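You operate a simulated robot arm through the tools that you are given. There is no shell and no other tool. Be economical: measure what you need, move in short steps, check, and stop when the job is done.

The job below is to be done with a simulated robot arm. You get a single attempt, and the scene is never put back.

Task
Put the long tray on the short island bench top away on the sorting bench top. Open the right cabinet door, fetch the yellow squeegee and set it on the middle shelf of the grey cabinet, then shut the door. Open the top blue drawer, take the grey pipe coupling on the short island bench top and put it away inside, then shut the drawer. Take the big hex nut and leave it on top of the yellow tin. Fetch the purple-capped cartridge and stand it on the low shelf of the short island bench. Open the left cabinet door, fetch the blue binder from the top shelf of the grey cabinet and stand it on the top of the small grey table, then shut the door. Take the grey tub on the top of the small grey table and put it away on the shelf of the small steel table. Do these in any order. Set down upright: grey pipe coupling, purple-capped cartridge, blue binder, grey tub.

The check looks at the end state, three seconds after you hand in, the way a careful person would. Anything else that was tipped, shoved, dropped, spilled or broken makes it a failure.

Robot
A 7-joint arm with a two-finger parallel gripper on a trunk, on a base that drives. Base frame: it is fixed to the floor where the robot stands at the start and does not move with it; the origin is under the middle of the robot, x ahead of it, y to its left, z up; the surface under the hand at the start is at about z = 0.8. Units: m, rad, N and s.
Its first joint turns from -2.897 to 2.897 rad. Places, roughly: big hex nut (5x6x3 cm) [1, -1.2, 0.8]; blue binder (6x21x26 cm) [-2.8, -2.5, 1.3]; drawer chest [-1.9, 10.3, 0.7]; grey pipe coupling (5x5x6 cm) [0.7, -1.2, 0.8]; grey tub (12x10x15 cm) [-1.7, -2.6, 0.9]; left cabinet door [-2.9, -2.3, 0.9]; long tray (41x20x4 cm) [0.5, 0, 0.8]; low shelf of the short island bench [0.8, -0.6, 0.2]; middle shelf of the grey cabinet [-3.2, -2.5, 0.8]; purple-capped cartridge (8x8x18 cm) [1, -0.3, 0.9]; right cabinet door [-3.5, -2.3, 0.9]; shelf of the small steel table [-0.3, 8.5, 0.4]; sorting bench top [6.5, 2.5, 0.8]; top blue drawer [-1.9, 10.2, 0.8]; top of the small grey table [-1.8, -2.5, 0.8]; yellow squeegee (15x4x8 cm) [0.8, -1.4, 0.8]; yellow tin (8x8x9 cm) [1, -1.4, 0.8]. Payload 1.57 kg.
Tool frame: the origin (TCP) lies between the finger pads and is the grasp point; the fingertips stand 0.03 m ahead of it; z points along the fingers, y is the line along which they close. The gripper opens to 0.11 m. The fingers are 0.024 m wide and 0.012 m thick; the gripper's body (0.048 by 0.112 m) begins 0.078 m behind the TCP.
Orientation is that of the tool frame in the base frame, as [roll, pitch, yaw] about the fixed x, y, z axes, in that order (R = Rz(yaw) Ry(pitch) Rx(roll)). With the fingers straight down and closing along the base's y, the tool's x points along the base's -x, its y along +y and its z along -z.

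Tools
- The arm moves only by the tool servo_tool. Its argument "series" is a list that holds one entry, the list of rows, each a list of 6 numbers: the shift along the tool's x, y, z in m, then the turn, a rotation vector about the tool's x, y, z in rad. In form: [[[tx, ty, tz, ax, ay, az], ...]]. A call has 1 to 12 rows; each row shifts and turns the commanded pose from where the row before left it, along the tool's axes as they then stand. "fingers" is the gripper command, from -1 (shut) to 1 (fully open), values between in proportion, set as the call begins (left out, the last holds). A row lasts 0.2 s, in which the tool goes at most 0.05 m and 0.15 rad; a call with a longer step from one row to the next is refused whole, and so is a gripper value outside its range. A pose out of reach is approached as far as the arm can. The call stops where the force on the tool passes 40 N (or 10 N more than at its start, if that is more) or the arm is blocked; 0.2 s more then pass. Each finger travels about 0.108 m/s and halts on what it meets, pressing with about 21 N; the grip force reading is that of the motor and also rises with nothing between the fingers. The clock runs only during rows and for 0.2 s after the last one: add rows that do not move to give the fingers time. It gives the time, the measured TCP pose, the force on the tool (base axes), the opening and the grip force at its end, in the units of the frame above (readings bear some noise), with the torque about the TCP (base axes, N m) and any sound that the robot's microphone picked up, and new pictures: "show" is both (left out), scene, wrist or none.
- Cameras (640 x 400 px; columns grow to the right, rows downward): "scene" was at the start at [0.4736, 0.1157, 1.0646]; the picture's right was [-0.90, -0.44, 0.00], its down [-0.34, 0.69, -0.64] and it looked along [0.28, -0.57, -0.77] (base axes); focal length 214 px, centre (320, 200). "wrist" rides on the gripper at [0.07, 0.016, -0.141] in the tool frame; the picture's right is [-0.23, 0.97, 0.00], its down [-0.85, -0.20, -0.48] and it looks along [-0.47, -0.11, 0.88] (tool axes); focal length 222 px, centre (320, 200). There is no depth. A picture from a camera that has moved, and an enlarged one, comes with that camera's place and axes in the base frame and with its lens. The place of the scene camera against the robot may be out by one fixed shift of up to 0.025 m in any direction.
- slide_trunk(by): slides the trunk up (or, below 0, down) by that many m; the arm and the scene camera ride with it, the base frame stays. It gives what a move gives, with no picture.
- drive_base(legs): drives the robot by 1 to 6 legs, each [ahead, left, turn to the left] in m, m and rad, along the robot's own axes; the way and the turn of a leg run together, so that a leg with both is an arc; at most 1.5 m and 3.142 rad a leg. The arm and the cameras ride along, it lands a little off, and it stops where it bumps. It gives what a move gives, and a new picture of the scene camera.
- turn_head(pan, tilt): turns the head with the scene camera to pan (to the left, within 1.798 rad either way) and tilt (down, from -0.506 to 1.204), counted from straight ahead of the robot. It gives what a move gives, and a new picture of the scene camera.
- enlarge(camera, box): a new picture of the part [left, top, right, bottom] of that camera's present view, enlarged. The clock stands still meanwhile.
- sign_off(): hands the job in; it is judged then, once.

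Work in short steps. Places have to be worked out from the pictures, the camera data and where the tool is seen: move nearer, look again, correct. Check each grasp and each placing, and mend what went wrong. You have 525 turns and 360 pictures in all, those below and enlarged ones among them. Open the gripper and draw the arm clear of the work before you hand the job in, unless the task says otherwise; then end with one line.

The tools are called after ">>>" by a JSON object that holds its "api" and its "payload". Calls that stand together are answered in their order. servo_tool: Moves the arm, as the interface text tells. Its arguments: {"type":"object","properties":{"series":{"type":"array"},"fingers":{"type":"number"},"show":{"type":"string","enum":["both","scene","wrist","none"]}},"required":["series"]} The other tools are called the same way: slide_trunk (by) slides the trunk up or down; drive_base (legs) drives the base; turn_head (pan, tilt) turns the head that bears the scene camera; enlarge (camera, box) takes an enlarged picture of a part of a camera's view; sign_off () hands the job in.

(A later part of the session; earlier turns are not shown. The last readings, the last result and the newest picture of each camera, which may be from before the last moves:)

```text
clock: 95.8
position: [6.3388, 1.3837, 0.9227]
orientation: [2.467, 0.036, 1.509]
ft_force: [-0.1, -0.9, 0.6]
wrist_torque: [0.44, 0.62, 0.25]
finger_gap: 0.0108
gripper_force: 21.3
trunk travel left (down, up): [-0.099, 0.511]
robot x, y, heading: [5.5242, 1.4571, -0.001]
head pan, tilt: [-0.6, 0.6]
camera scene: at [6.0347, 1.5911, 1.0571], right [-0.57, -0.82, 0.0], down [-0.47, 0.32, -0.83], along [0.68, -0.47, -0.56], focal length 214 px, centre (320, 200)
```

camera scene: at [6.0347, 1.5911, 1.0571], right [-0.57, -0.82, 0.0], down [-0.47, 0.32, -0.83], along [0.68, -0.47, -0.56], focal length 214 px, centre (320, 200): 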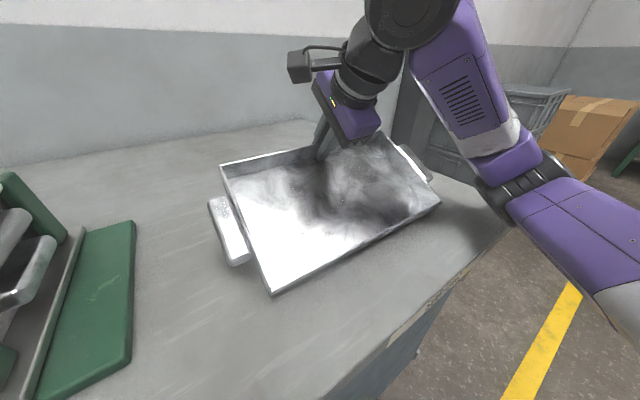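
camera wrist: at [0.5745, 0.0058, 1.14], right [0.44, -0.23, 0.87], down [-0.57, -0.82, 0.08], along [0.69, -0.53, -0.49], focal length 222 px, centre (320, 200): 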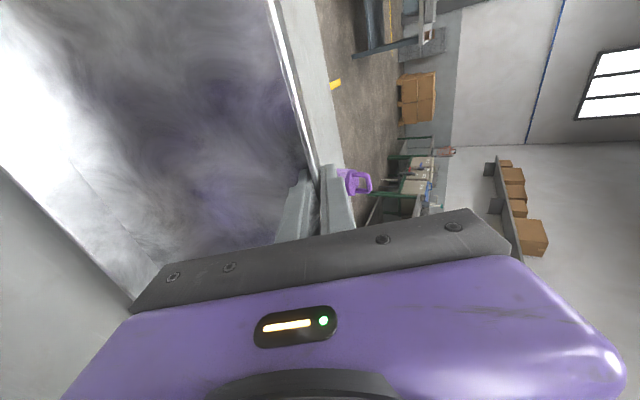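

The near edge is on the bench; I realign the fingers with the wall and lay the tray down flat.

>>> {"api": "servo_tool", "payload": {"series": [[[0, 0, 0, 0.087, 0, 0], [0, 0, 0, 0.087, 0, 0], [0, 0.0015, 0.0213, 0.1, 0, 0], [0, 0.0025, 0.0184, 0.1, 0, 0], [0, 0.0026, 0.0186, 0.1, 0, 0], [0, 0.0029, 0.0185, 0.1, 0, 0], [0, 0.0029, 0.0126, 0.1, 0, 0], [0, 0, 0, 0, 0, 0]]], "show": "scene"}}

```text
clock: 97.6
position: [6.3791, 1.3795, 0.8452]
orientation: [3.137, 0.035, 1.512]
ft_force: [-0.5, 0.0, -5.3]
wrist_torque: [-0.1, -0.46, 0.0]
finger_gap: 0.0048
gripper_force: 20.9
trunk travel left (down, up): [-0.099, 0.511]
robot x, y, heading: [5.5221, 1.4597, 0.004]
head pan, tilt: [-0.6, 0.6]
camera scene: at [6.0356, 1.5925, 1.0578], right [-0.56, -0.83, 0.0], down [-0.47, 0.32, -0.82], along [0.68, -0.47, -0.57], focal length 214 px, centre (320, 200)
```

scene: 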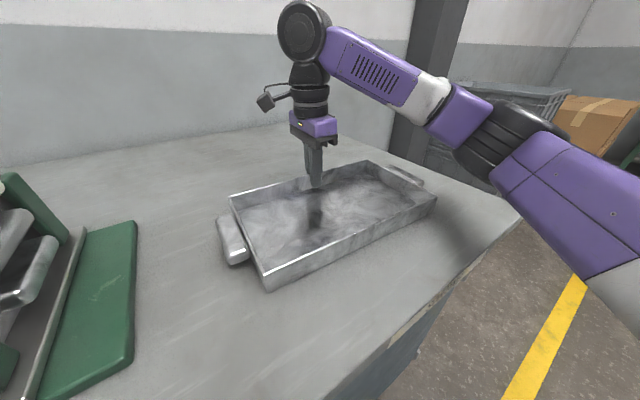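

The tray is flat just above the bench (still carrying ~5 N). Lower gently until contact and open.

>>> {"api": "servo_tool", "payload": {"series": [[[0, 0, 0.003, 0, 0, 0], [0, 0, 0.003, 0, 0, 0], [0, 0, 0.003, 0, 0, 0], [0, 0, 0, 0, 0, 0]]], "show": "none"}}

```text
clock: 98.6
position: [6.3795, 1.3787, 0.8374]
orientation: [3.134, 0.035, 1.512]
ft_force: [4.2, 0.5, 23.7]
wrist_torque: [0.17, 0.59, -0.04]
finger_gap: 0.005
gripper_force: 20.9
trunk travel left (down, up): [-0.099, 0.511]
robot x, y, heading: [5.5226, 1.4564, 0.006]
head pan, tilt: [-0.6, 0.6]
```

Contact made. Open the fingers and rise straight up.

>>> {"api": "servo_tool", "payload": {"series": [[[0, 0, -0.002, 0, 0, 0], [0, 0, 0, 0, 0, 0], [0, 0, 0, 0, 0, 0], [0, 0, -0.02, 0, 0, 0], [0, 0, -0.04, 0, 0, 0], [0, 0, -0.045, 0, 0, 0], [0, 0, -0.045, 0, 0, 0], [0, 0, -0.045, 0, 0, 0], [0, 0, 0, 0, 0, 0]]], "fingers": 0, "show": "scene"}}

```text
clock: 100.6
position: [6.3791, 1.3874, 1.0331]
orientation: [3.136, 0.036, 1.512]
ft_force: [0.1, 0.1, 0.7]
wrist_torque: [-0.01, 0.03, 0.02]
finger_gap: 0.055
gripper_force: 0.1
trunk travel left (down, up): [-0.099, 0.511]
robot x, y, heading: [5.5209, 1.4587, 0.003]
head pan, tilt: [-0.6, 0.6]
camera scene: at [6.0356, 1.5925, 1.0578], right [-0.56, -0.83, 0.0], down [-0.47, 0.32, -0.83], along [0.68, -0.47, -0.56], focal length 214 px, centre (320, 200)
```

scene: 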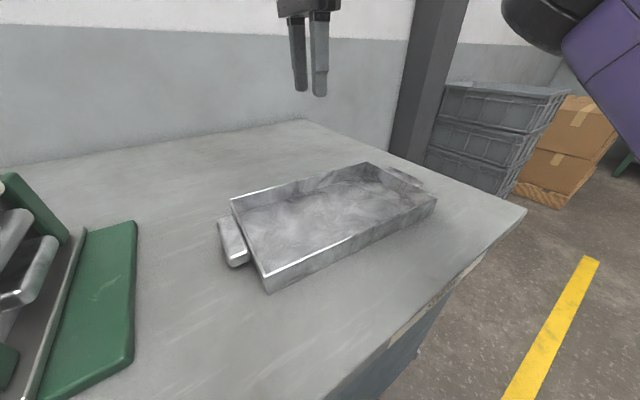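

Tray placed well. Now drive back to the far (open) side of the island bench, turning to face it.

>>> {"api": "drive_base", "payload": {"legs": [[-0.4, 0, 0], [0, -1.3, 0], [0, -1.2, 0], [-1.2, 0, 0], [-1.2, 0.1, 0]]}}

>>> {"api": "drive_base", "payload": {"legs": [[0, 0, 3.13]]}}

>>> {"api": "turn_head", "payload": {"pan": 0.0, "tilt": 0.4}}

```text
clock: 126.2
position: [3.6102, -1.016, 1.0326]
orientation: [3.137, 0.037, 1.522]
ft_force: [-0.4, -0.4, 0.5]
wrist_torque: [-0.01, 0.0, 0.03]
finger_gap: 0.0548
gripper_force: 0.0
trunk travel left (down, up): [-0.099, 0.511]
robot x, y, heading: [2.7529, -0.9472, 0.01]
head pan, tilt: [-0.6, 0.6]
camera scene: at [3.2652, -0.813, 1.0579], right [-0.56, -0.83, 0.0], down [-0.47, 0.31, -0.83], along [0.69, -0.46, -0.56], focal length 214 px, centre (320, 200)
```

scene: 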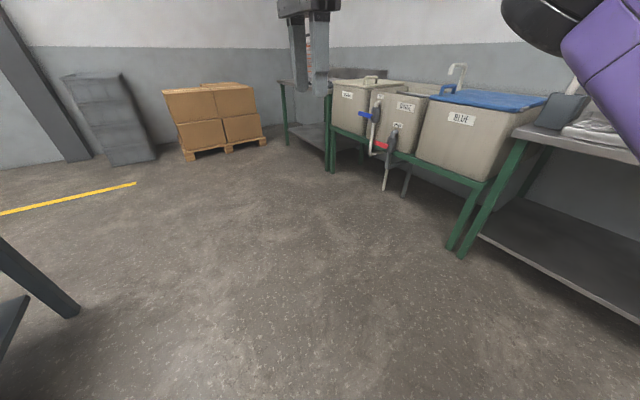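

```text
clock: 134.0
position: [1.8962, -0.8864, 1.0327]
orientation: [3.136, 0.036, -1.624]
ft_force: [-0.9, -0.2, -0.9]
wrist_torque: [-0.03, -0.04, 0.0]
finger_gap: 0.0549
gripper_force: 0.1
trunk travel left (down, up): [-0.099, 0.511]
robot x, y, heading: [2.7527, -0.9506, -3.134]
head pan, tilt: [-0.6, 0.6]
camera scene: at [2.2679, -1.1219, 1.0579], right [0.56, 0.83, 0.0], down [0.47, -0.32, -0.83], along [-0.68, 0.46, -0.56], focal length 214 px, centre (320, 200)
```

scene: 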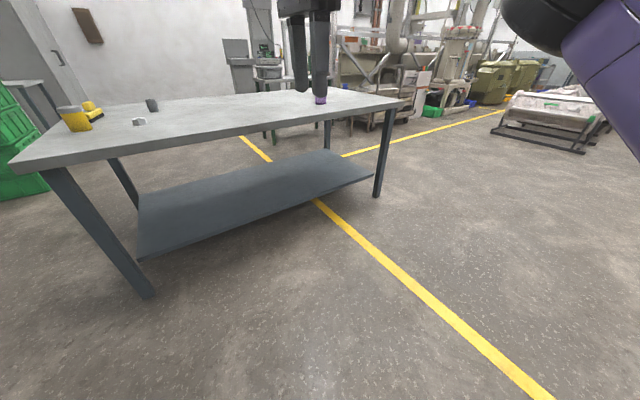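

```text
clock: 135.0
position: [1.8973, -0.8863, 1.0332]
orientation: [3.137, 0.037, -1.622]
ft_force: [-0.7, 0.1, 0.9]
wrist_torque: [0.0, 0.02, 0.02]
finger_gap: 0.0552
gripper_force: 0.1
trunk travel left (down, up): [-0.099, 0.511]
robot x, y, heading: [2.7551, -0.9513, -3.131]
head pan, tilt: [0.0, 0.4]
camera scene: at [2.2486, -1.1719, 1.0761], right [-0.01, 1.0, 0.0], down [0.39, 0.0, -0.92], along [-0.92, -0.01, -0.39], focal length 214 px, centre (320, 200)
```

scene: 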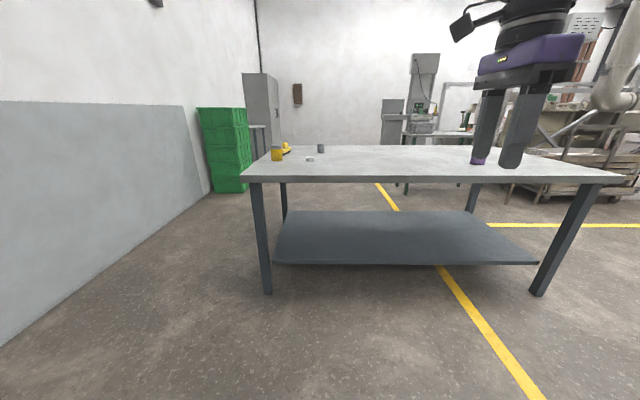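

Good view of the bench, nut, tin, squeegee and coupling. Approach it near the nut and tin.

>>> {"api": "drive_base", "payload": {"legs": [[0.98, 0.2, -0.01]]}}

>>> {"api": "turn_head", "payload": {"pan": 0.25, "tilt": 0.9}}

```text
clock: 140.1
position: [0.9229, -1.0847, 1.0331]
orientation: [3.137, 0.036, -1.632]
ft_force: [0.1, -0.1, 0.3]
wrist_torque: [0.02, 0.0, -0.02]
finger_gap: 0.0552
gripper_force: 0.1
trunk travel left (down, up): [-0.099, 0.511]
robot x, y, heading: [1.7811, -1.1611, 3.14]
head pan, tilt: [0.0, 0.4]
camera scene: at [1.2734, -1.3731, 1.0761], right [0.0, 1.0, 0.0], down [0.39, 0.0, -0.92], along [-0.92, 0.0, -0.39], focal length 214 px, centre (320, 200)
```

scene: 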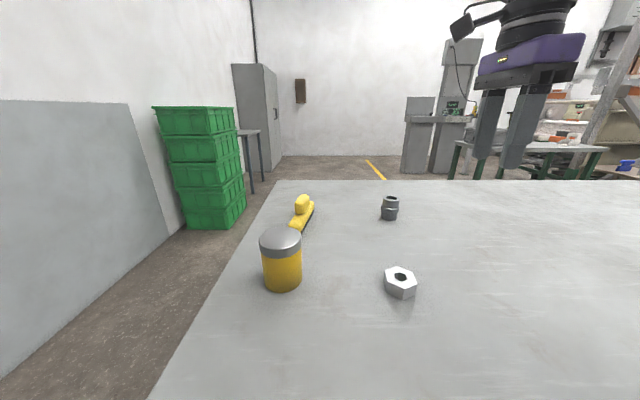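

```text
clock: 141.1
position: [0.9231, -1.0838, 1.033]
orientation: [3.135, 0.037, -1.633]
ft_force: [-0.3, 0.2, -0.1]
wrist_torque: [-0.01, -0.02, -0.02]
finger_gap: 0.0554
gripper_force: 0.1
trunk travel left (down, up): [-0.099, 0.511]
robot x, y, heading: [1.7786, -1.1604, 3.142]
head pan, tilt: [0.25, 0.901]
camera scene: at [1.2928, -1.3917, 1.0331], right [-0.25, 0.97, 0.0], down [0.76, 0.19, -0.62], along [-0.6, -0.15, -0.78], focal length 214 px, centre (320, 200)
```

scene: 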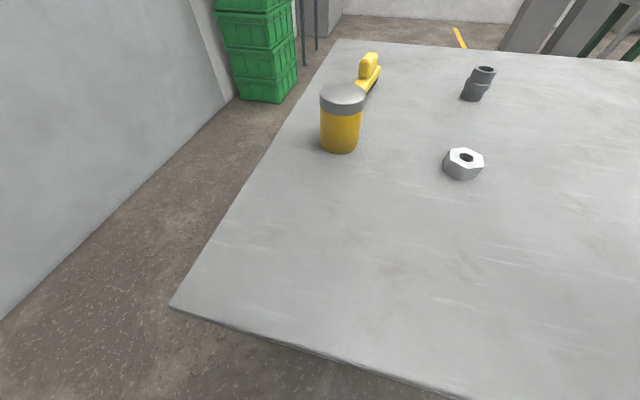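

Nut at about [1.02, −1.25], tin at about [0.99, −1.43]. I move the tool above the nut to look with the wrist camera.

>>> {"api": "servo_tool", "payload": {"series": [[[0.04, -0.028, 0, 0, 0.036, 0], [0.04, -0.028, 0, 0, 0, 0], [0.04, -0.028, 0, 0, 0, 0], [0.04, -0.026, 0, 0, 0, 0], [0, 0, 0, 0, 0, 0]]], "fingers": 1, "show": "wrist"}}

```text
clock: 142.2
position: [1.0249, -1.2507, 1.0299]
orientation: [3.136, -0.001, -1.63]
ft_force: [-0.1, -0.1, 0.3]
wrist_torque: [0.02, -0.04, 0.0]
finger_gap: 0.11
gripper_force: 0.1
trunk travel left (down, up): [-0.099, 0.511]
robot x, y, heading: [1.7806, -1.1595, 3.142]
head pan, tilt: [0.25, 0.901]
camera wrist: at [1.0027, -1.3207, 1.171], right [-0.96, 0.29, 0.01], down [0.25, 0.84, 0.48], along [0.13, 0.46, -0.88], focal length 222 px, centre (320, 200)
```

wrist: 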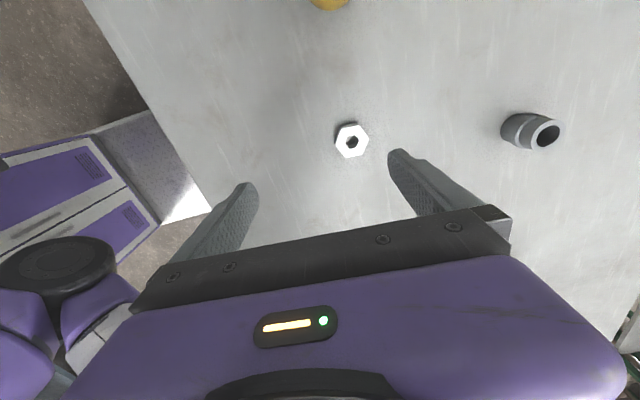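

The wrist camera puts the nut at about [0.979, −1.227]. Enlarge to read the flats' orientation.

>>> {"api": "enlarge", "payload": {"camera": "wrist", "box": [300, 100, 412, 170]}}

```text
5.71 times, centred on (356, 135) of wrist
camera zoom: at [1.0027, -1.3207, 1.171], right [-0.96, 0.29, 0.01], down [0.25, 0.84, 0.48], along [0.13, 0.46, -0.88], focal length 1269 px, centre (114, 571)
```

zoom: 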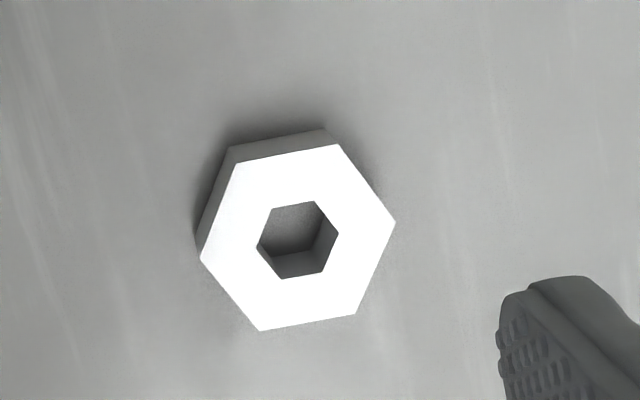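

Nut centre ≈[0.978, −1.2245], one flat pair's normal at about 203° — I rotate the tool by +26°, move over it, then descend.

>>> {"api": "servo_tool", "payload": {"series": [[[0, 0, 0, 0, 0, -0.115], [0, 0, 0, 0, 0, -0.115], [0, 0, 0, 0, 0, -0.115], [0, 0, 0, 0, 0, -0.114], [-0.0213, 0.0168, 0, 0, 0, 0], [-0.0213, 0.0167, 0, 0, 0, 0], [0, 0, 0.04, 0, 0, 0], [0, 0, 0.04, 0, 0, 0], [0, 0, 0, 0, 0, 0]]], "show": "wrist"}}

```text
clock: 144.2
position: [0.9756, -1.2253, 0.9506]
orientation: [3.137, 0.004, -1.171]
ft_force: [0.9, 0.5, 0.4]
wrist_torque: [0.0, 0.01, -0.05]
finger_gap: 0.1101
gripper_force: 0.0
trunk travel left (down, up): [-0.099, 0.511]
robot x, y, heading: [1.7808, -1.1556, 3.146]
head pan, tilt: [0.25, 0.901]
camera wrist: at [0.9868, -1.2962, 1.091], right [-0.99, -0.17, 0.01], down [-0.15, 0.87, 0.48], along [-0.09, 0.47, -0.88], focal length 222 px, centre (320, 200)
```

wrist: 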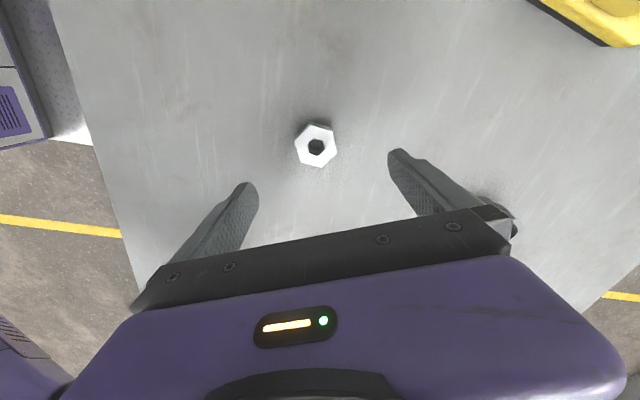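

Aligned. Descend to the nut and grip it.

>>> {"api": "servo_tool", "payload": {"series": [[[0, 0, 0.04, 0, 0, 0], [0, 0, 0.04, 0, 0, 0], [0, 0, 0.03, 0, 0, 0], [0, 0, 0.002, 0, 0, 0], [0, 0, 0, 0, 0, 0]]], "show": "none"}}

>>> {"api": "servo_tool", "payload": {"series": [[[0, 0, 0, 0, 0, 0], [0, 0, 0, 0, 0, 0], [0, 0, 0, 0, 0, 0], [0, 0, 0, 0, 0, 0]]], "fingers": -1, "show": "wrist"}}

```text
clock: 145.4
position: [0.9759, -1.2238, 0.8382]
orientation: [3.137, 0.003, -1.172]
ft_force: [-0.1, 0.1, -0.2]
wrist_torque: [-0.01, -0.03, 0.0]
finger_gap: 0.1098
gripper_force: 0.0
trunk travel left (down, up): [-0.099, 0.511]
robot x, y, heading: [1.7803, -1.1584, 3.142]
head pan, tilt: [0.25, 0.901]
```

```text
clock: 146.4
position: [0.9775, -1.224, 0.8373]
orientation: [3.136, 0.001, -1.17]
ft_force: [-0.8, -0.2, 0.2]
wrist_torque: [-0.03, 0.01, 0.0]
finger_gap: 0.0472
gripper_force: 21.5
trunk travel left (down, up): [-0.099, 0.511]
robot x, y, heading: [1.7813, -1.16, 3.137]
head pan, tilt: [0.25, 0.901]
camera wrist: at [0.9869, -1.2956, 0.9791], right [-0.99, -0.17, 0.01], down [-0.15, 0.87, 0.48], along [-0.09, 0.47, -0.88], focal length 222 px, centre (320, 200)
```

wrist: 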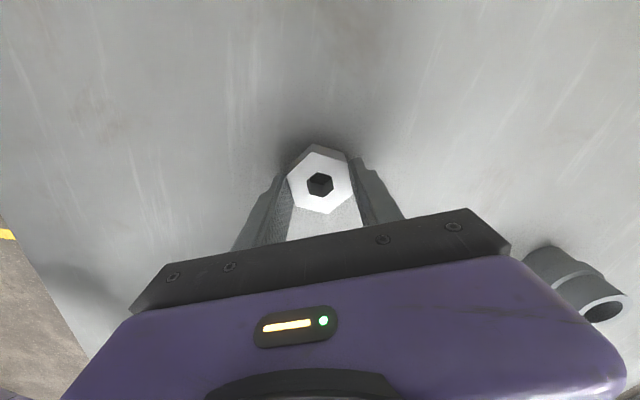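

Nut held (gap 47 mm). Lift and move partway toward the tin to view it.

>>> {"api": "servo_tool", "payload": {"series": [[[0, 0, -0.02, 0, 0, 0], [0, 0, -0.045, 0, 0, 0], [0, 0, -0.045, 0, 0, 0], [0, 0, -0.045, 0, 0, 0], [0, 0, -0.045, 0, 0, 0], [0.035, 0.025, 0, 0, 0, 0], [0.035, 0.025, 0, 0, 0, 0], [0, 0, 0, 0, 0, 0]]], "show": "both"}}

```text
clock: 148.2
position: [0.9574, -1.3093, 1.0383]
orientation: [3.135, 0.004, -1.174]
ft_force: [-0.8, 0.2, -1.0]
wrist_torque: [-0.01, 0.04, 0.01]
finger_gap: 0.0476
gripper_force: 20.8
trunk travel left (down, up): [-0.099, 0.511]
robot x, y, heading: [1.7823, -1.157, 3.142]
head pan, tilt: [0.25, 0.901]
camera scene: at [1.2929, -1.3918, 1.0331], right [-0.25, 0.97, 0.0], down [0.76, 0.19, -0.62], along [-0.6, -0.15, -0.78], focal length 214 px, centre (320, 200)
camera wrist: at [0.9693, -1.3805, 1.1796], right [-0.99, -0.17, 0.01], down [-0.15, 0.87, 0.48], along [-0.09, 0.47, -0.88], focal length 222 px, centre (320, 200)
```

scene: 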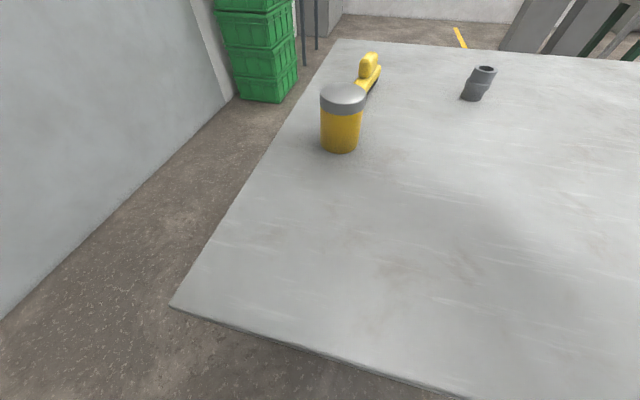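
wrist: 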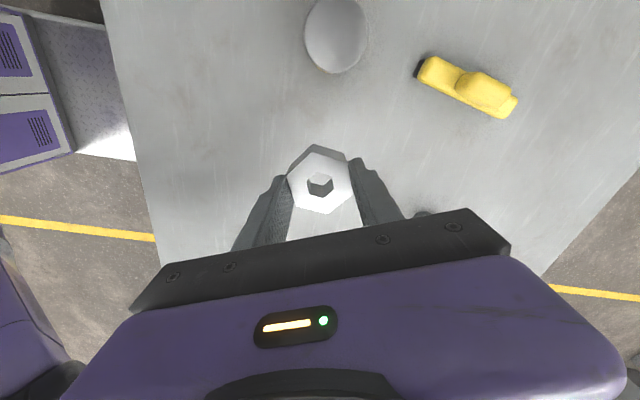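

Tin top centre ≈[0.9576, −1.424]. Move over it, descend close.

>>> {"api": "servo_tool", "payload": {"series": [[[0.035, 0.015, 0, 0, 0, 0], [0.035, 0.015, 0, 0, 0, 0], [0.036, 0.0147, 0, 0, 0, 0], [0, 0, 0.04, 0, 0, 0], [0, 0, 0.04, 0, 0, 0], [0, 0, 0.015, 0, 0, 0], [0, 0, 0, 0, 0, 0]]], "show": "both"}}

```text
clock: 149.8
position: [0.9569, -1.4234, 0.9425]
orientation: [3.137, 0.004, -1.174]
ft_force: [0.3, 0.1, 0.3]
wrist_torque: [-0.04, -0.01, -0.01]
finger_gap: 0.0474
gripper_force: 21.1
trunk travel left (down, up): [-0.099, 0.511]
robot x, y, heading: [1.7814, -1.1546, 3.141]
head pan, tilt: [0.25, 0.901]
camera scene: at [1.2929, -1.3918, 1.0331], right [-0.25, 0.97, 0.0], down [0.76, 0.19, -0.62], along [-0.6, -0.15, -0.78], focal length 214 px, centre (320, 200)
camera wrist: at [0.9681, -1.495, 1.0841], right [-0.99, -0.17, 0.01], down [-0.15, 0.87, 0.48], along [-0.09, 0.47, -0.88], focal length 222 px, centre (320, 200)
```

scene: 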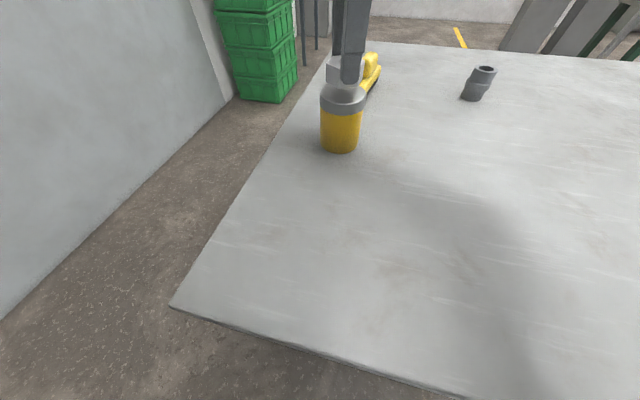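
wrist: 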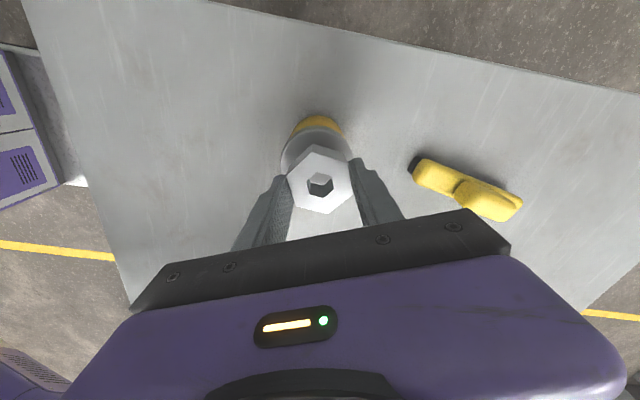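

Well centred. Lower in small steps to contact.

>>> {"api": "servo_tool", "payload": {"series": [[[0, 0, 0.005, 0, 0, 0], [0, 0, 0.004, 0, 0, 0], [0, 0, 0.003, 0, 0, 0], [0, 0, 0, 0, 0, 0]]], "show": "none"}}

```text
clock: 150.8
position: [0.9562, -1.4236, 0.9319]
orientation: [3.138, 0.0, -1.171]
ft_force: [0.1, 0.2, -0.5]
wrist_torque: [0.04, 0.01, 0.0]
finger_gap: 0.047
gripper_force: 21.3
trunk travel left (down, up): [-0.099, 0.511]
robot x, y, heading: [1.7829, -1.1556, 3.137]
head pan, tilt: [0.25, 0.901]
```

>>> {"api": "servo_tool", "payload": {"series": [[[0, 0, 0.002, 0, 0, 0], [0, 0, 0.002, 0, 0, 0], [0, 0, 0.0015, 0, 0, 0], [0, 0, 0, 0, 0, 0]]], "show": "none"}}

```text
clock: 151.8
position: [0.9575, -1.4238, 0.9273]
orientation: [3.133, 0.003, -1.172]
ft_force: [-2.4, -1.8, 17.5]
wrist_torque: [0.03, 0.06, -0.02]
finger_gap: 0.0472
gripper_force: 20.9
trunk travel left (down, up): [-0.099, 0.511]
robot x, y, heading: [1.7768, -1.1556, 3.146]
head pan, tilt: [0.25, 0.901]
```

Contact at z≈0.927. Release and rise straight up.

>>> {"api": "servo_tool", "payload": {"series": [[[0, 0, -0.0015, 0, 0, 0], [0, 0, 0, 0, 0, 0], [0, 0, 0, 0, 0, 0], [0, 0, -0.02, 0, 0, 0], [0, 0, -0.04, 0, 0, 0], [0, 0, -0.045, 0, 0, 0], [0, 0, -0.04, 0, 0, 0], [0, 0, 0, 0, 0, 0]]], "fingers": 0.4, "show": "both"}}

```text
clock: 153.7
position: [0.9522, -1.4212, 1.037]
orientation: [-3.114, -0.021, -1.175]
ft_force: [-0.5, -0.3, 0.7]
wrist_torque: [0.01, -0.04, 0.02]
finger_gap: 0.0773
gripper_force: 0.1
out of reach, approached as far as the arm can: row 7
trunk travel left (down, up): [-0.099, 0.511]
robot x, y, heading: [1.7843, -1.1561, 3.139]
head pan, tilt: [0.25, 0.901]
camera scene: at [1.2928, -1.3917, 1.0331], right [-0.25, 0.97, 0.0], down [0.76, 0.19, -0.62], along [-0.6, -0.15, -0.78], focal length 214 px, centre (320, 200)
camera wrist: at [0.958, -1.4916, 1.1788], right [-0.99, -0.17, -0.03], down [-0.16, 0.87, 0.47], along [-0.05, 0.46, -0.88], focal length 222 px, centre (320, 200)
```

scene: 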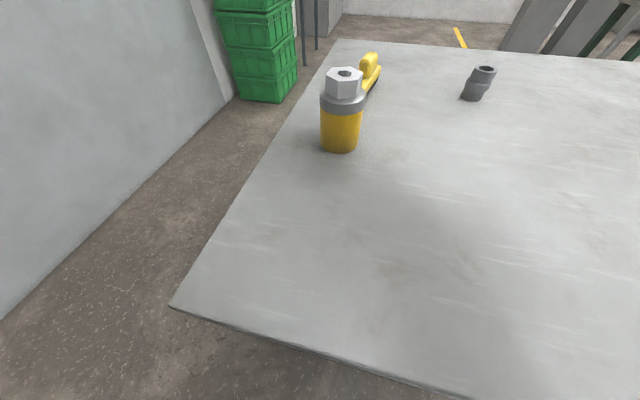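
wrist: 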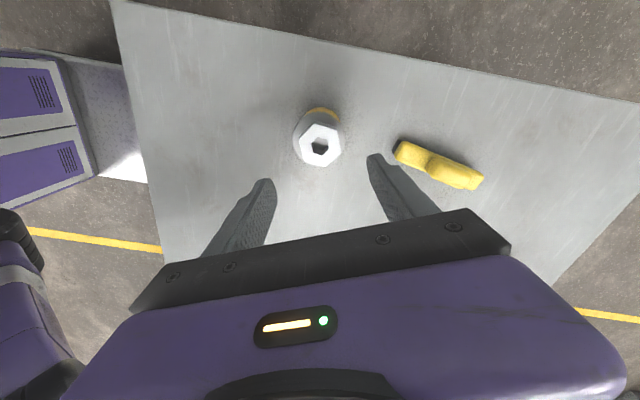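

Nut sits well on the tin. Next the cartridge: move along the bench to it and look at it and the low shelf.

>>> {"api": "drive_base", "payload": {"legs": [[-0.15, -0.75, 0]]}}

>>> {"api": "turn_head", "payload": {"pan": -0.1, "tilt": 0.75}}

```text
clock: 157.8
position: [1.1023, -0.6756, 1.0363]
orientation: [-3.115, -0.015, -1.166]
ft_force: [-0.6, -0.3, 0.7]
wrist_torque: [0.0, 0.0, 0.0]
finger_gap: 0.077
gripper_force: 0.1
trunk travel left (down, up): [-0.099, 0.511]
robot x, y, heading: [1.9273, -0.405, -3.133]
head pan, tilt: [0.25, 0.901]
camera scene: at [1.442, -0.642, 1.0331], right [-0.25, 0.97, 0.0], down [0.76, 0.2, -0.62], along [-0.6, -0.16, -0.78], focal length 214 px, centre (320, 200)
```

scene: 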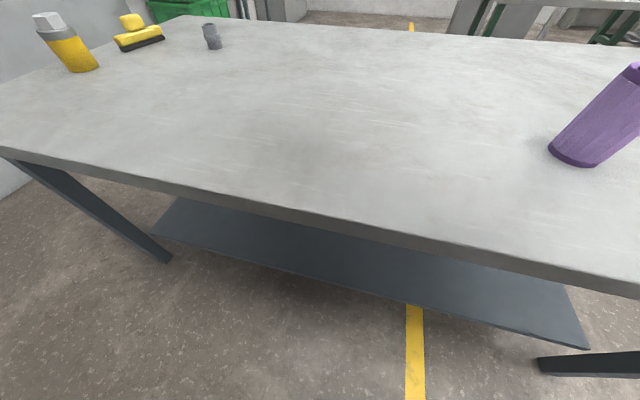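

```text
clock: 158.6
position: [1.1016, -0.6759, 1.0329]
orientation: [-3.108, -0.018, -1.165]
ft_force: [0.2, -0.4, 0.6]
wrist_torque: [0.01, -0.03, 0.02]
finger_gap: 0.0766
gripper_force: 0.0
trunk travel left (down, up): [-0.099, 0.511]
robot x, y, heading: [1.9276, -0.4048, -3.137]
head pan, tilt: [-0.099, 0.75]
camera scene: at [1.4325, -0.6153, 1.0449], right [0.09, 1.0, 0.0], down [0.68, -0.06, -0.73], along [-0.73, 0.07, -0.68], focal length 214 px, centre (320, 200)
```

scene: 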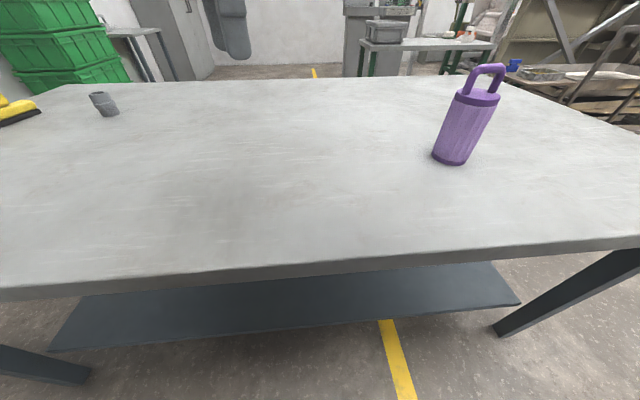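

I'll grasp the cartridge with the tool tilted ~40° below horizontal so I can later insert it upright under the bench top. First rotate the tool (yaw to 0, then tilt forward), away from the objects.

>>> {"api": "servo_tool", "payload": {"series": [[[0, 0, 0, 0, 0, -0.146], [0, 0, 0, 0, 0, -0.146], [0, 0, 0, 0, 0, -0.146], [0, 0, 0, 0, 0, -0.146], [0, 0, 0, 0, 0, -0.146], [0, 0, 0, 0, 0, -0.146], [0, 0, 0, 0, 0, -0.146], [0, 0, 0, 0, 0, -0.146], [0, 0, 0, 0, 0, 0]]], "fingers": 1, "show": "none"}}

>>> {"api": "servo_tool", "payload": {"series": [[[0, 0, 0, 0, -0.142, 0], [0, 0, 0, 0, -0.142, 0], [0, 0, 0, 0, -0.142, 0], [0, 0, 0, 0, -0.142, 0], [0, 0, 0, 0, -0.142, 0], [0, 0, 0, 0, -0.142, 0], [0, 0, 0, 0, 0, 0]]], "show": "both"}}

```text
clock: 160.6
position: [1.102, -0.6768, 1.0316]
orientation: [3.138, -0.039, 0.005]
ft_force: [-0.2, -0.2, 0.1]
wrist_torque: [0.0, -0.01, 0.01]
finger_gap: 0.11
gripper_force: 0.0
trunk travel left (down, up): [-0.099, 0.511]
robot x, y, heading: [1.9267, -0.4046, -3.134]
head pan, tilt: [-0.099, 0.75]
```

```text
clock: 162.2
position: [1.1027, -0.6754, 1.0359]
orientation: [3.139, 0.823, 0.001]
ft_force: [-0.5, -0.3, -0.4]
wrist_torque: [0.01, -0.01, 0.01]
finger_gap: 0.1099
gripper_force: 0.1
trunk travel left (down, up): [-0.099, 0.511]
robot x, y, heading: [1.9295, -0.4055, -3.136]
head pan, tilt: [-0.099, 0.75]
camera scene: at [1.4325, -0.6152, 1.045], right [0.09, 1.0, 0.0], down [0.68, -0.06, -0.73], along [-0.73, 0.07, -0.68], focal length 214 px, centre (320, 200)
camera wrist: at [1.2521, -0.6922, 1.0806], right [-0.15, -0.97, 0.17], down [-0.23, 0.2, 0.95], along [-0.96, 0.1, -0.26], focal length 222 px, centre (320, 200)
```

scene: 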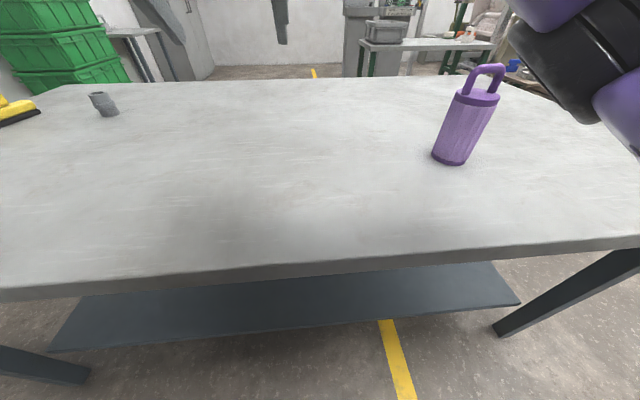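
wrist: 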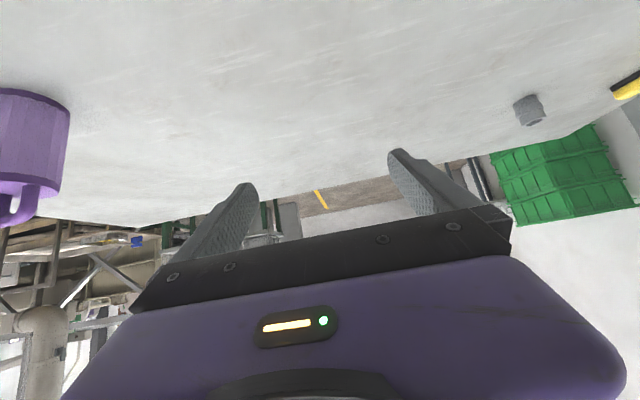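

Good tilted pose. Slide sideways until in line with the cartridge, staying back from it.

>>> {"api": "servo_tool", "payload": {"series": [[[0.021, -0.04, -0.01, 0, 0, 0], [0, -0.045, -0.01, 0, 0, 0], [0, -0.045, 0, 0, 0, 0], [0, -0.045, 0, 0, 0, 0], [0, -0.045, 0, 0, 0, 0], [0, -0.045, 0, 0, 0, 0], [0, -0.045, 0, 0, 0, 0], [0, -0.045, 0, 0, 0, 0], [0, -0.045, 0, 0, 0, 0], [0, 0, 0, 0, 0, 0]]], "show": "both"}}

```text
clock: 164.4
position: [1.1302, -0.2764, 1.0348]
orientation: [3.139, 0.821, 0.0]
ft_force: [-0.3, 0.1, 1.2]
wrist_torque: [0.0, 0.02, 0.05]
finger_gap: 0.1098
gripper_force: 0.0
trunk travel left (down, up): [-0.099, 0.511]
robot x, y, heading: [1.9282, -0.4038, -3.131]
head pan, tilt: [-0.099, 0.75]
camera scene: at [1.4325, -0.615, 1.045], right [0.09, 1.0, 0.0], down [0.68, -0.06, -0.73], along [-0.73, 0.07, -0.68], focal length 214 px, centre (320, 200)
camera wrist: at [1.2799, -0.2919, 1.079], right [-0.15, -0.97, 0.17], down [-0.23, 0.2, 0.95], along [-0.96, 0.1, -0.26], focal length 222 px, centre (320, 200)
```

scene: 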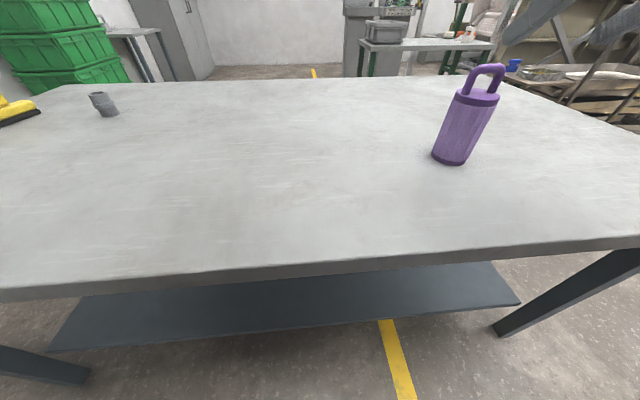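
wrist: 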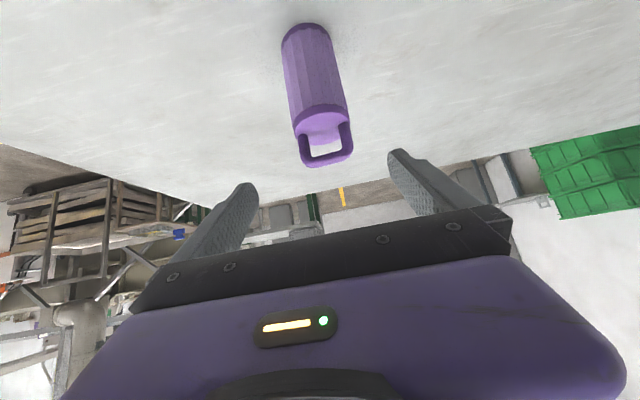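

Cartridge axis ≈[1.033, −0.288]. Align the tool line with it, then approach partway.

>>> {"api": "servo_tool", "payload": {"series": [[[0.0275, 0.006, 0, 0, 0, 0], [0.0275, 0.006, 0, 0, 0, 0], [0, 0, 0.03, 0, 0, 0], [0, 0, 0.03, 0, 0, 0], [0, 0, 0.03, 0, 0, 0], [0, 0, 0, 0, 0, 0]]], "show": "both"}}

```text
clock: 165.8
position: [1.1018, -0.2893, 0.9311]
orientation: [3.138, 0.822, 0.002]
ft_force: [0.1, 0.4, 0.6]
wrist_torque: [0.04, 0.0, 0.01]
finger_gap: 0.1099
gripper_force: 0.1
trunk travel left (down, up): [-0.099, 0.511]
robot x, y, heading: [1.9287, -0.4044, -3.135]
head pan, tilt: [-0.099, 0.75]
camera scene: at [1.4326, -0.6151, 1.045], right [0.09, 1.0, 0.0], down [0.68, -0.06, -0.73], along [-0.73, 0.07, -0.68], focal length 214 px, centre (320, 200)
camera wrist: at [1.2512, -0.305, 0.9765], right [-0.15, -0.97, 0.17], down [-0.23, 0.2, 0.95], along [-0.96, 0.1, -0.26], focal length 222 px, centre (320, 200)
```

scene: 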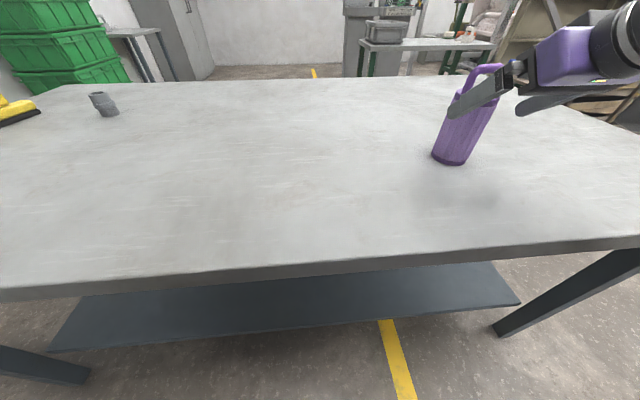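
wrist: 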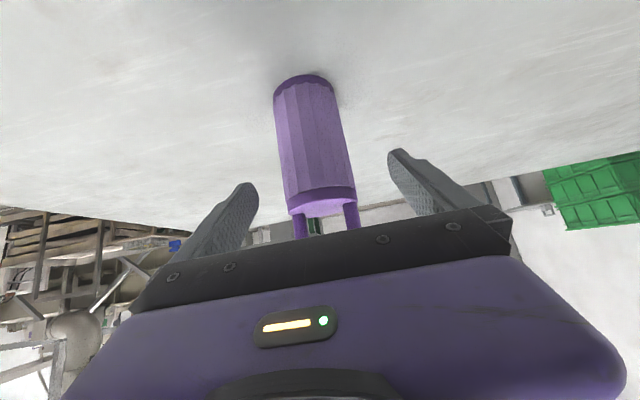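

Aligned. Advance the final 8 cm and close.

>>> {"api": "servo_tool", "payload": {"series": [[[0, 0, 0.03, 0, 0, 0], [0, 0, 0.03, 0, 0, 0], [0, 0, 0.02, 0, 0, 0], [0, 0, 0, 0, 0, 0]]], "show": "none"}}

>>> {"api": "servo_tool", "payload": {"series": [[[0, 0, 0, 0, 0, 0], [0, 0, 0, 0, 0, 0], [0, 0, 0, 0, 0, 0], [0, 0, 0, 0, 0, 0]]], "fingers": -1, "show": "both"}}

```text
clock: 166.8
position: [1.0441, -0.2899, 0.8768]
orientation: [3.139, 0.821, -0.001]
ft_force: [0.5, -0.6, -1.1]
wrist_torque: [0.0, 0.04, -0.03]
finger_gap: 0.1102
gripper_force: 0.1
trunk travel left (down, up): [-0.099, 0.511]
robot x, y, heading: [1.9244, -0.4037, -3.134]
head pan, tilt: [-0.099, 0.75]
```

```text
clock: 167.8
position: [1.044, -0.2881, 0.8775]
orientation: [3.14, 0.819, 0.001]
ft_force: [-1.2, 1.2, 1.0]
wrist_torque: [0.13, 0.05, 0.04]
finger_gap: 0.0696
gripper_force: 20.8
trunk travel left (down, up): [-0.099, 0.511]
robot x, y, heading: [1.9301, -0.4042, -3.135]
head pan, tilt: [-0.099, 0.75]
camera scene: at [1.4325, -0.6151, 1.045], right [0.09, 1.0, 0.0], down [0.68, -0.06, -0.73], along [-0.73, 0.07, -0.68], focal length 214 px, centre (320, 200)
camera wrist: at [1.1926, -0.3054, 0.922], right [-0.15, -0.97, 0.17], down [-0.23, 0.2, 0.95], along [-0.96, 0.1, -0.26], focal length 222 px, centre (320, 200)
```

scene: 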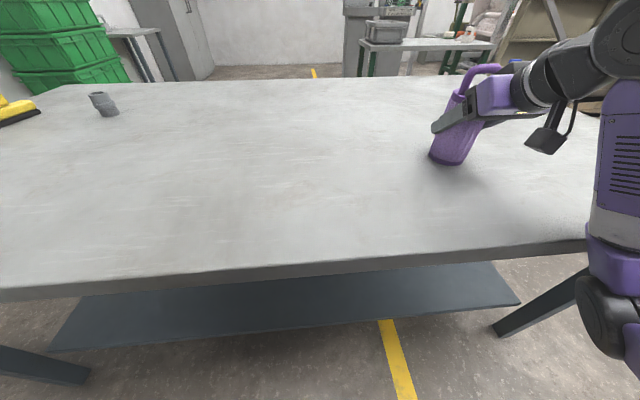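
wrist: 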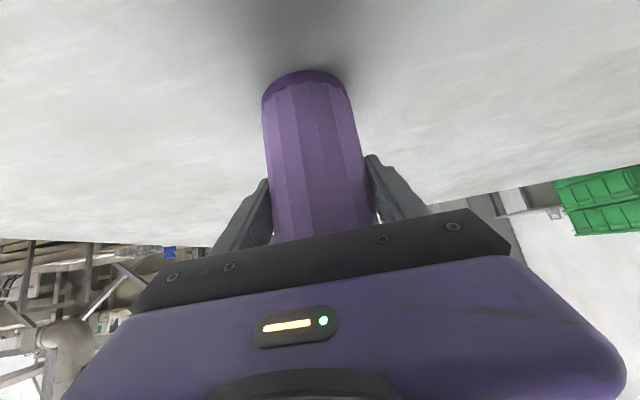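

Gripped (70 mm). Lift 5 cm and check weight.

>>> {"api": "servo_tool", "payload": {"series": [[[-0.0073, 0, -0.0068, 0, 0, 0], [-0.0146, 0, -0.0136, 0, 0, 0], [-0.0146, 0, -0.0136, 0, 0, 0], [0, 0, 0, 0, 0, 0]]], "show": "both"}}

```text
clock: 168.8
position: [1.0436, -0.2885, 0.927]
orientation: [3.14, 0.82, 0.001]
ft_force: [-0.1, -0.3, -2.9]
wrist_torque: [0.01, 0.04, 0.0]
finger_gap: 0.0692
gripper_force: 21.2
trunk travel left (down, up): [-0.099, 0.511]
robot x, y, heading: [1.927, -0.4056, -3.133]
head pan, tilt: [-0.099, 0.75]
camera scene: at [1.4325, -0.6152, 1.0449], right [0.09, 1.0, 0.0], down [0.68, -0.06, -0.73], along [-0.73, 0.07, -0.68], focal length 214 px, centre (320, 200)
camera wrist: at [1.1926, -0.3049, 0.9715], right [-0.15, -0.97, 0.17], down [-0.23, 0.2, 0.95], along [-0.96, 0.1, -0.26], focal length 222 px, centre (320, 200)
```

scene: 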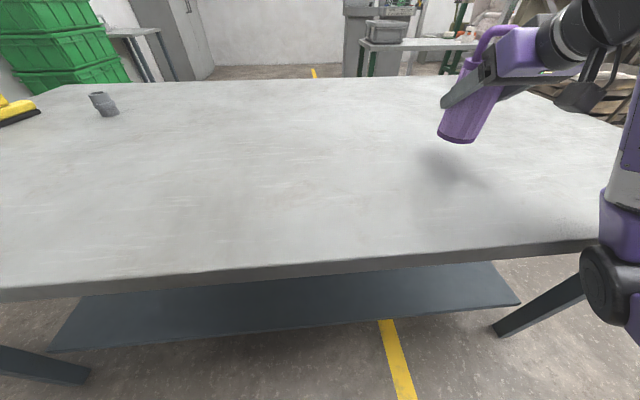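
wrist: 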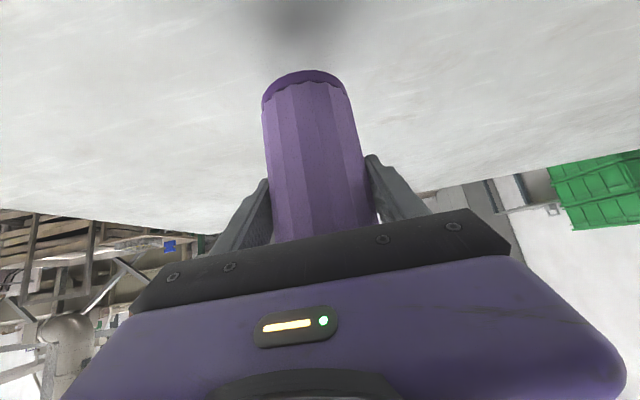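

Secure (~0.3 kg). Back away from the bench, lower the trunk, then lower the arm in front of the shelf.

>>> {"api": "drive_base", "payload": {"legs": [[-0.55, 0.1, 0]]}}

>>> {"api": "slide_trunk", "payload": {"by": -0.095}}

>>> {"api": "servo_tool", "payload": {"series": [[[0.035, 0, 0.023, 0, 0, 0], [0.035, 0, 0.023, 0, 0, 0], [0.035, 0, 0.023, 0, 0, 0], [0.035, 0, 0.023, 0, 0, 0], [0.035, 0, 0.023, 0, 0, 0], [0.035, 0, 0.023, 0, 0, 0], [0, 0, 0, 0, 0, 0]]], "show": "scene"}}

```text
clock: 172.0
position: [1.5901, -0.3858, 0.9257]
orientation: [3.138, 0.821, 0.004]
ft_force: [-0.2, -0.4, -2.1]
wrist_torque: [0.01, -0.04, -0.01]
finger_gap: 0.0697
gripper_force: 20.9
trunk travel left (down, up): [-0.099, 0.511]
robot x, y, heading: [2.4775, -0.4994, -3.135]
head pan, tilt: [-0.099, 0.75]
camera scene: at [1.9807, -0.7123, 1.045], right [0.09, 1.0, 0.0], down [0.68, -0.06, -0.73], along [-0.73, 0.07, -0.68], focal length 214 px, centre (320, 200)
```

scene: 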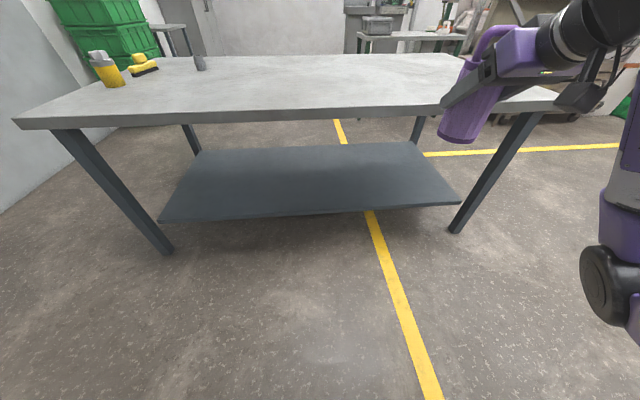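

```text
clock: 173.3
position: [1.5912, -0.3863, 0.8308]
orientation: [3.138, 0.819, 0.004]
ft_force: [0.1, 0.4, -2.5]
wrist_torque: [0.02, 0.0, -0.03]
finger_gap: 0.069
gripper_force: 21.3
trunk travel left (down, up): [-0.004, 0.606]
robot x, y, heading: [2.474, -0.502, -3.137]
head pan, tilt: [-0.099, 0.75]
```

```text
clock: 174.9
position: [1.6328, -0.3872, 0.5833]
orientation: [3.138, 0.821, 0.004]
ft_force: [-0.5, -0.3, -1.9]
wrist_torque: [0.03, 0.0, 0.01]
finger_gap: 0.0694
gripper_force: 20.8
trunk travel left (down, up): [-0.004, 0.606]
robot x, y, heading: [2.4704, -0.4985, -3.137]
head pan, tilt: [-0.099, 0.75]
camera scene: at [1.9807, -0.7123, 0.95], right [0.09, 1.0, 0.0], down [0.68, -0.06, -0.73], along [-0.73, 0.07, -0.68], focal length 214 px, centre (320, 200)
```

scene: 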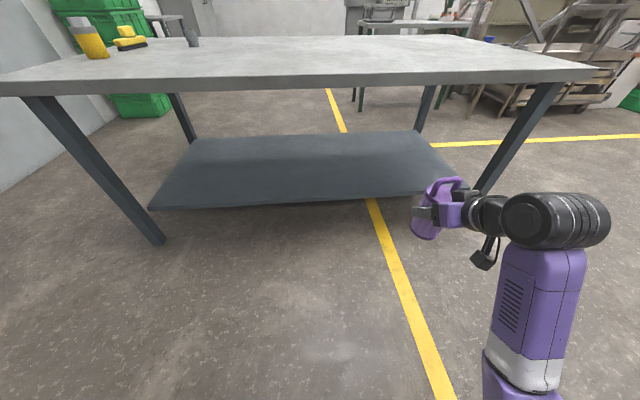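

Continue lowering to about z = 0.32.

>>> {"api": "servo_tool", "payload": {"series": [[[0.033, 0, 0.0306, 0, 0, 0], [0.033, 0, 0.0306, 0, 0, 0], [0.033, 0, 0.0306, 0, 0, 0], [0.033, 0, 0.0306, 0, 0, 0], [0.033, 0, 0.0306, 0, 0, 0], [0.028, 0, 0.026, 0, 0, 0], [0, 0, 0, 0, 0, 0]]], "show": "scene"}}

```text
clock: 176.5
position: [1.6342, -0.3882, 0.3188]
orientation: [3.139, 0.82, 0.003]
ft_force: [-0.4, 0.3, -1.7]
wrist_torque: [-0.01, 0.01, 0.02]
finger_gap: 0.069
gripper_force: 21.6
trunk travel left (down, up): [-0.004, 0.606]
robot x, y, heading: [2.4779, -0.4995, -3.13]
head pan, tilt: [-0.099, 0.75]
camera scene: at [1.9807, -0.7123, 0.95], right [0.09, 1.0, 0.0], down [0.68, -0.06, -0.73], along [-0.73, 0.07, -0.68], focal length 214 px, centre (320, 200)
```

scene: 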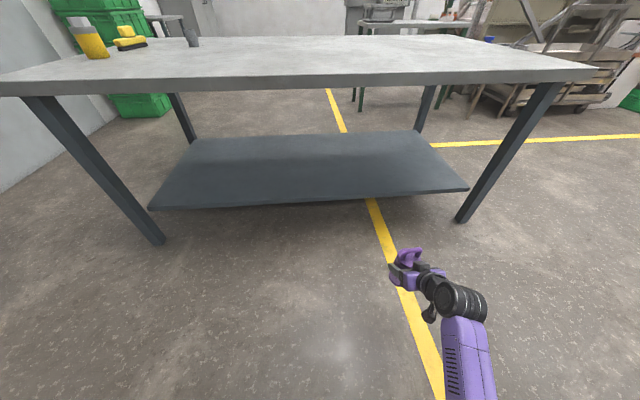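

Reach is fine. Raise 3 cm for safety and drive in until the cartridge is over the shelf.

>>> {"api": "servo_tool", "payload": {"series": [[[-0.022, 0, -0.0204, 0, 0, 0], [0, 0, 0, 0, 0, 0]]], "show": "none"}}

>>> {"api": "drive_base", "payload": {"legs": [[0.35, 0, -0.008]]}}

```text
clock: 177.1
position: [1.6347, -0.3869, 0.3504]
orientation: [3.136, 0.821, 0.004]
ft_force: [-0.2, 0.6, -2.0]
wrist_torque: [0.04, -0.02, 0.01]
finger_gap: 0.0693
gripper_force: 20.6
trunk travel left (down, up): [-0.004, 0.606]
robot x, y, heading: [2.4756, -0.5057, -3.131]
head pan, tilt: [-0.099, 0.75]
```

```text
clock: 179.4
position: [1.2821, -0.3811, 0.351]
orientation: [3.138, 0.82, -0.006]
ft_force: [0.1, -0.4, -2.7]
wrist_torque: [0.02, 0.0, 0.01]
finger_gap: 0.069
gripper_force: 21.0
trunk travel left (down, up): [-0.004, 0.606]
robot x, y, heading: [2.1186, -0.5044, 3.139]
head pan, tilt: [-0.099, 0.75]
camera scene: at [1.6261, -0.7086, 0.95], right [0.1, 0.99, 0.0], down [0.68, -0.07, -0.73], along [-0.73, 0.07, -0.68], focal length 214 px, centre (320, 200)
```

scene: 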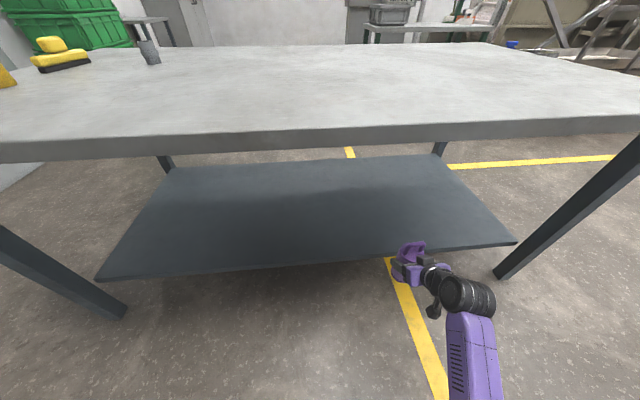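

Continue in 0.15 m and check with the wrist camera.

>>> {"api": "drive_base", "payload": {"legs": [[0.15, 0, 0]]}}

>>> {"api": "enlarge", "payload": {"camera": "wrist", "box": [0, 0, 640, 400]}}

```text
clock: 180.8
position: [1.132, -0.3818, 0.3504]
orientation: [3.137, 0.82, -0.006]
ft_force: [-0.8, 0.1, -2.6]
wrist_torque: [-0.03, 0.0, 0.04]
finger_gap: 0.0692
gripper_force: 21.2
trunk travel left (down, up): [-0.004, 0.606]
robot x, y, heading: [1.9735, -0.5002, -3.145]
head pan, tilt: [-0.099, 0.75]
camera scene: at [1.4764, -0.7093, 0.95], right [0.1, 1.0, 0.0], down [0.68, -0.07, -0.73], along [-0.73, 0.07, -0.68], focal length 214 px, centre (320, 200)
```

scene: 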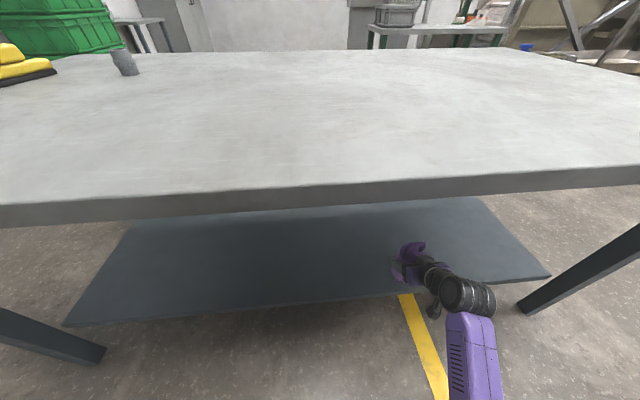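

```text
1.00 times, centred on (320, 200) of wrist (not enlarged: the box is as wide or as high as the picture)
camera zoom: at [1.2812, -0.399, 0.3949], right [-0.16, -0.97, 0.17], down [-0.23, 0.2, 0.95], along [-0.96, 0.11, -0.26], focal length 222 px, centre (320, 200)
```

zoom: 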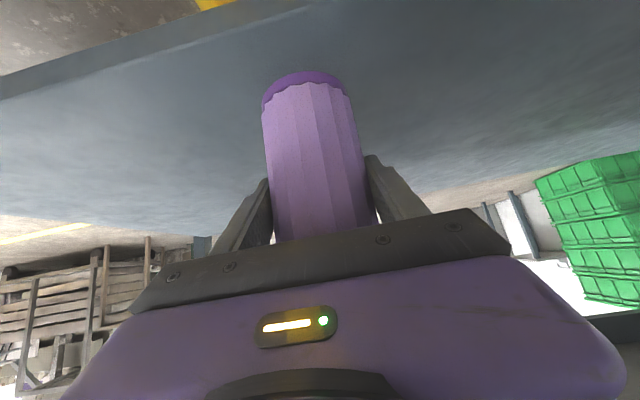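

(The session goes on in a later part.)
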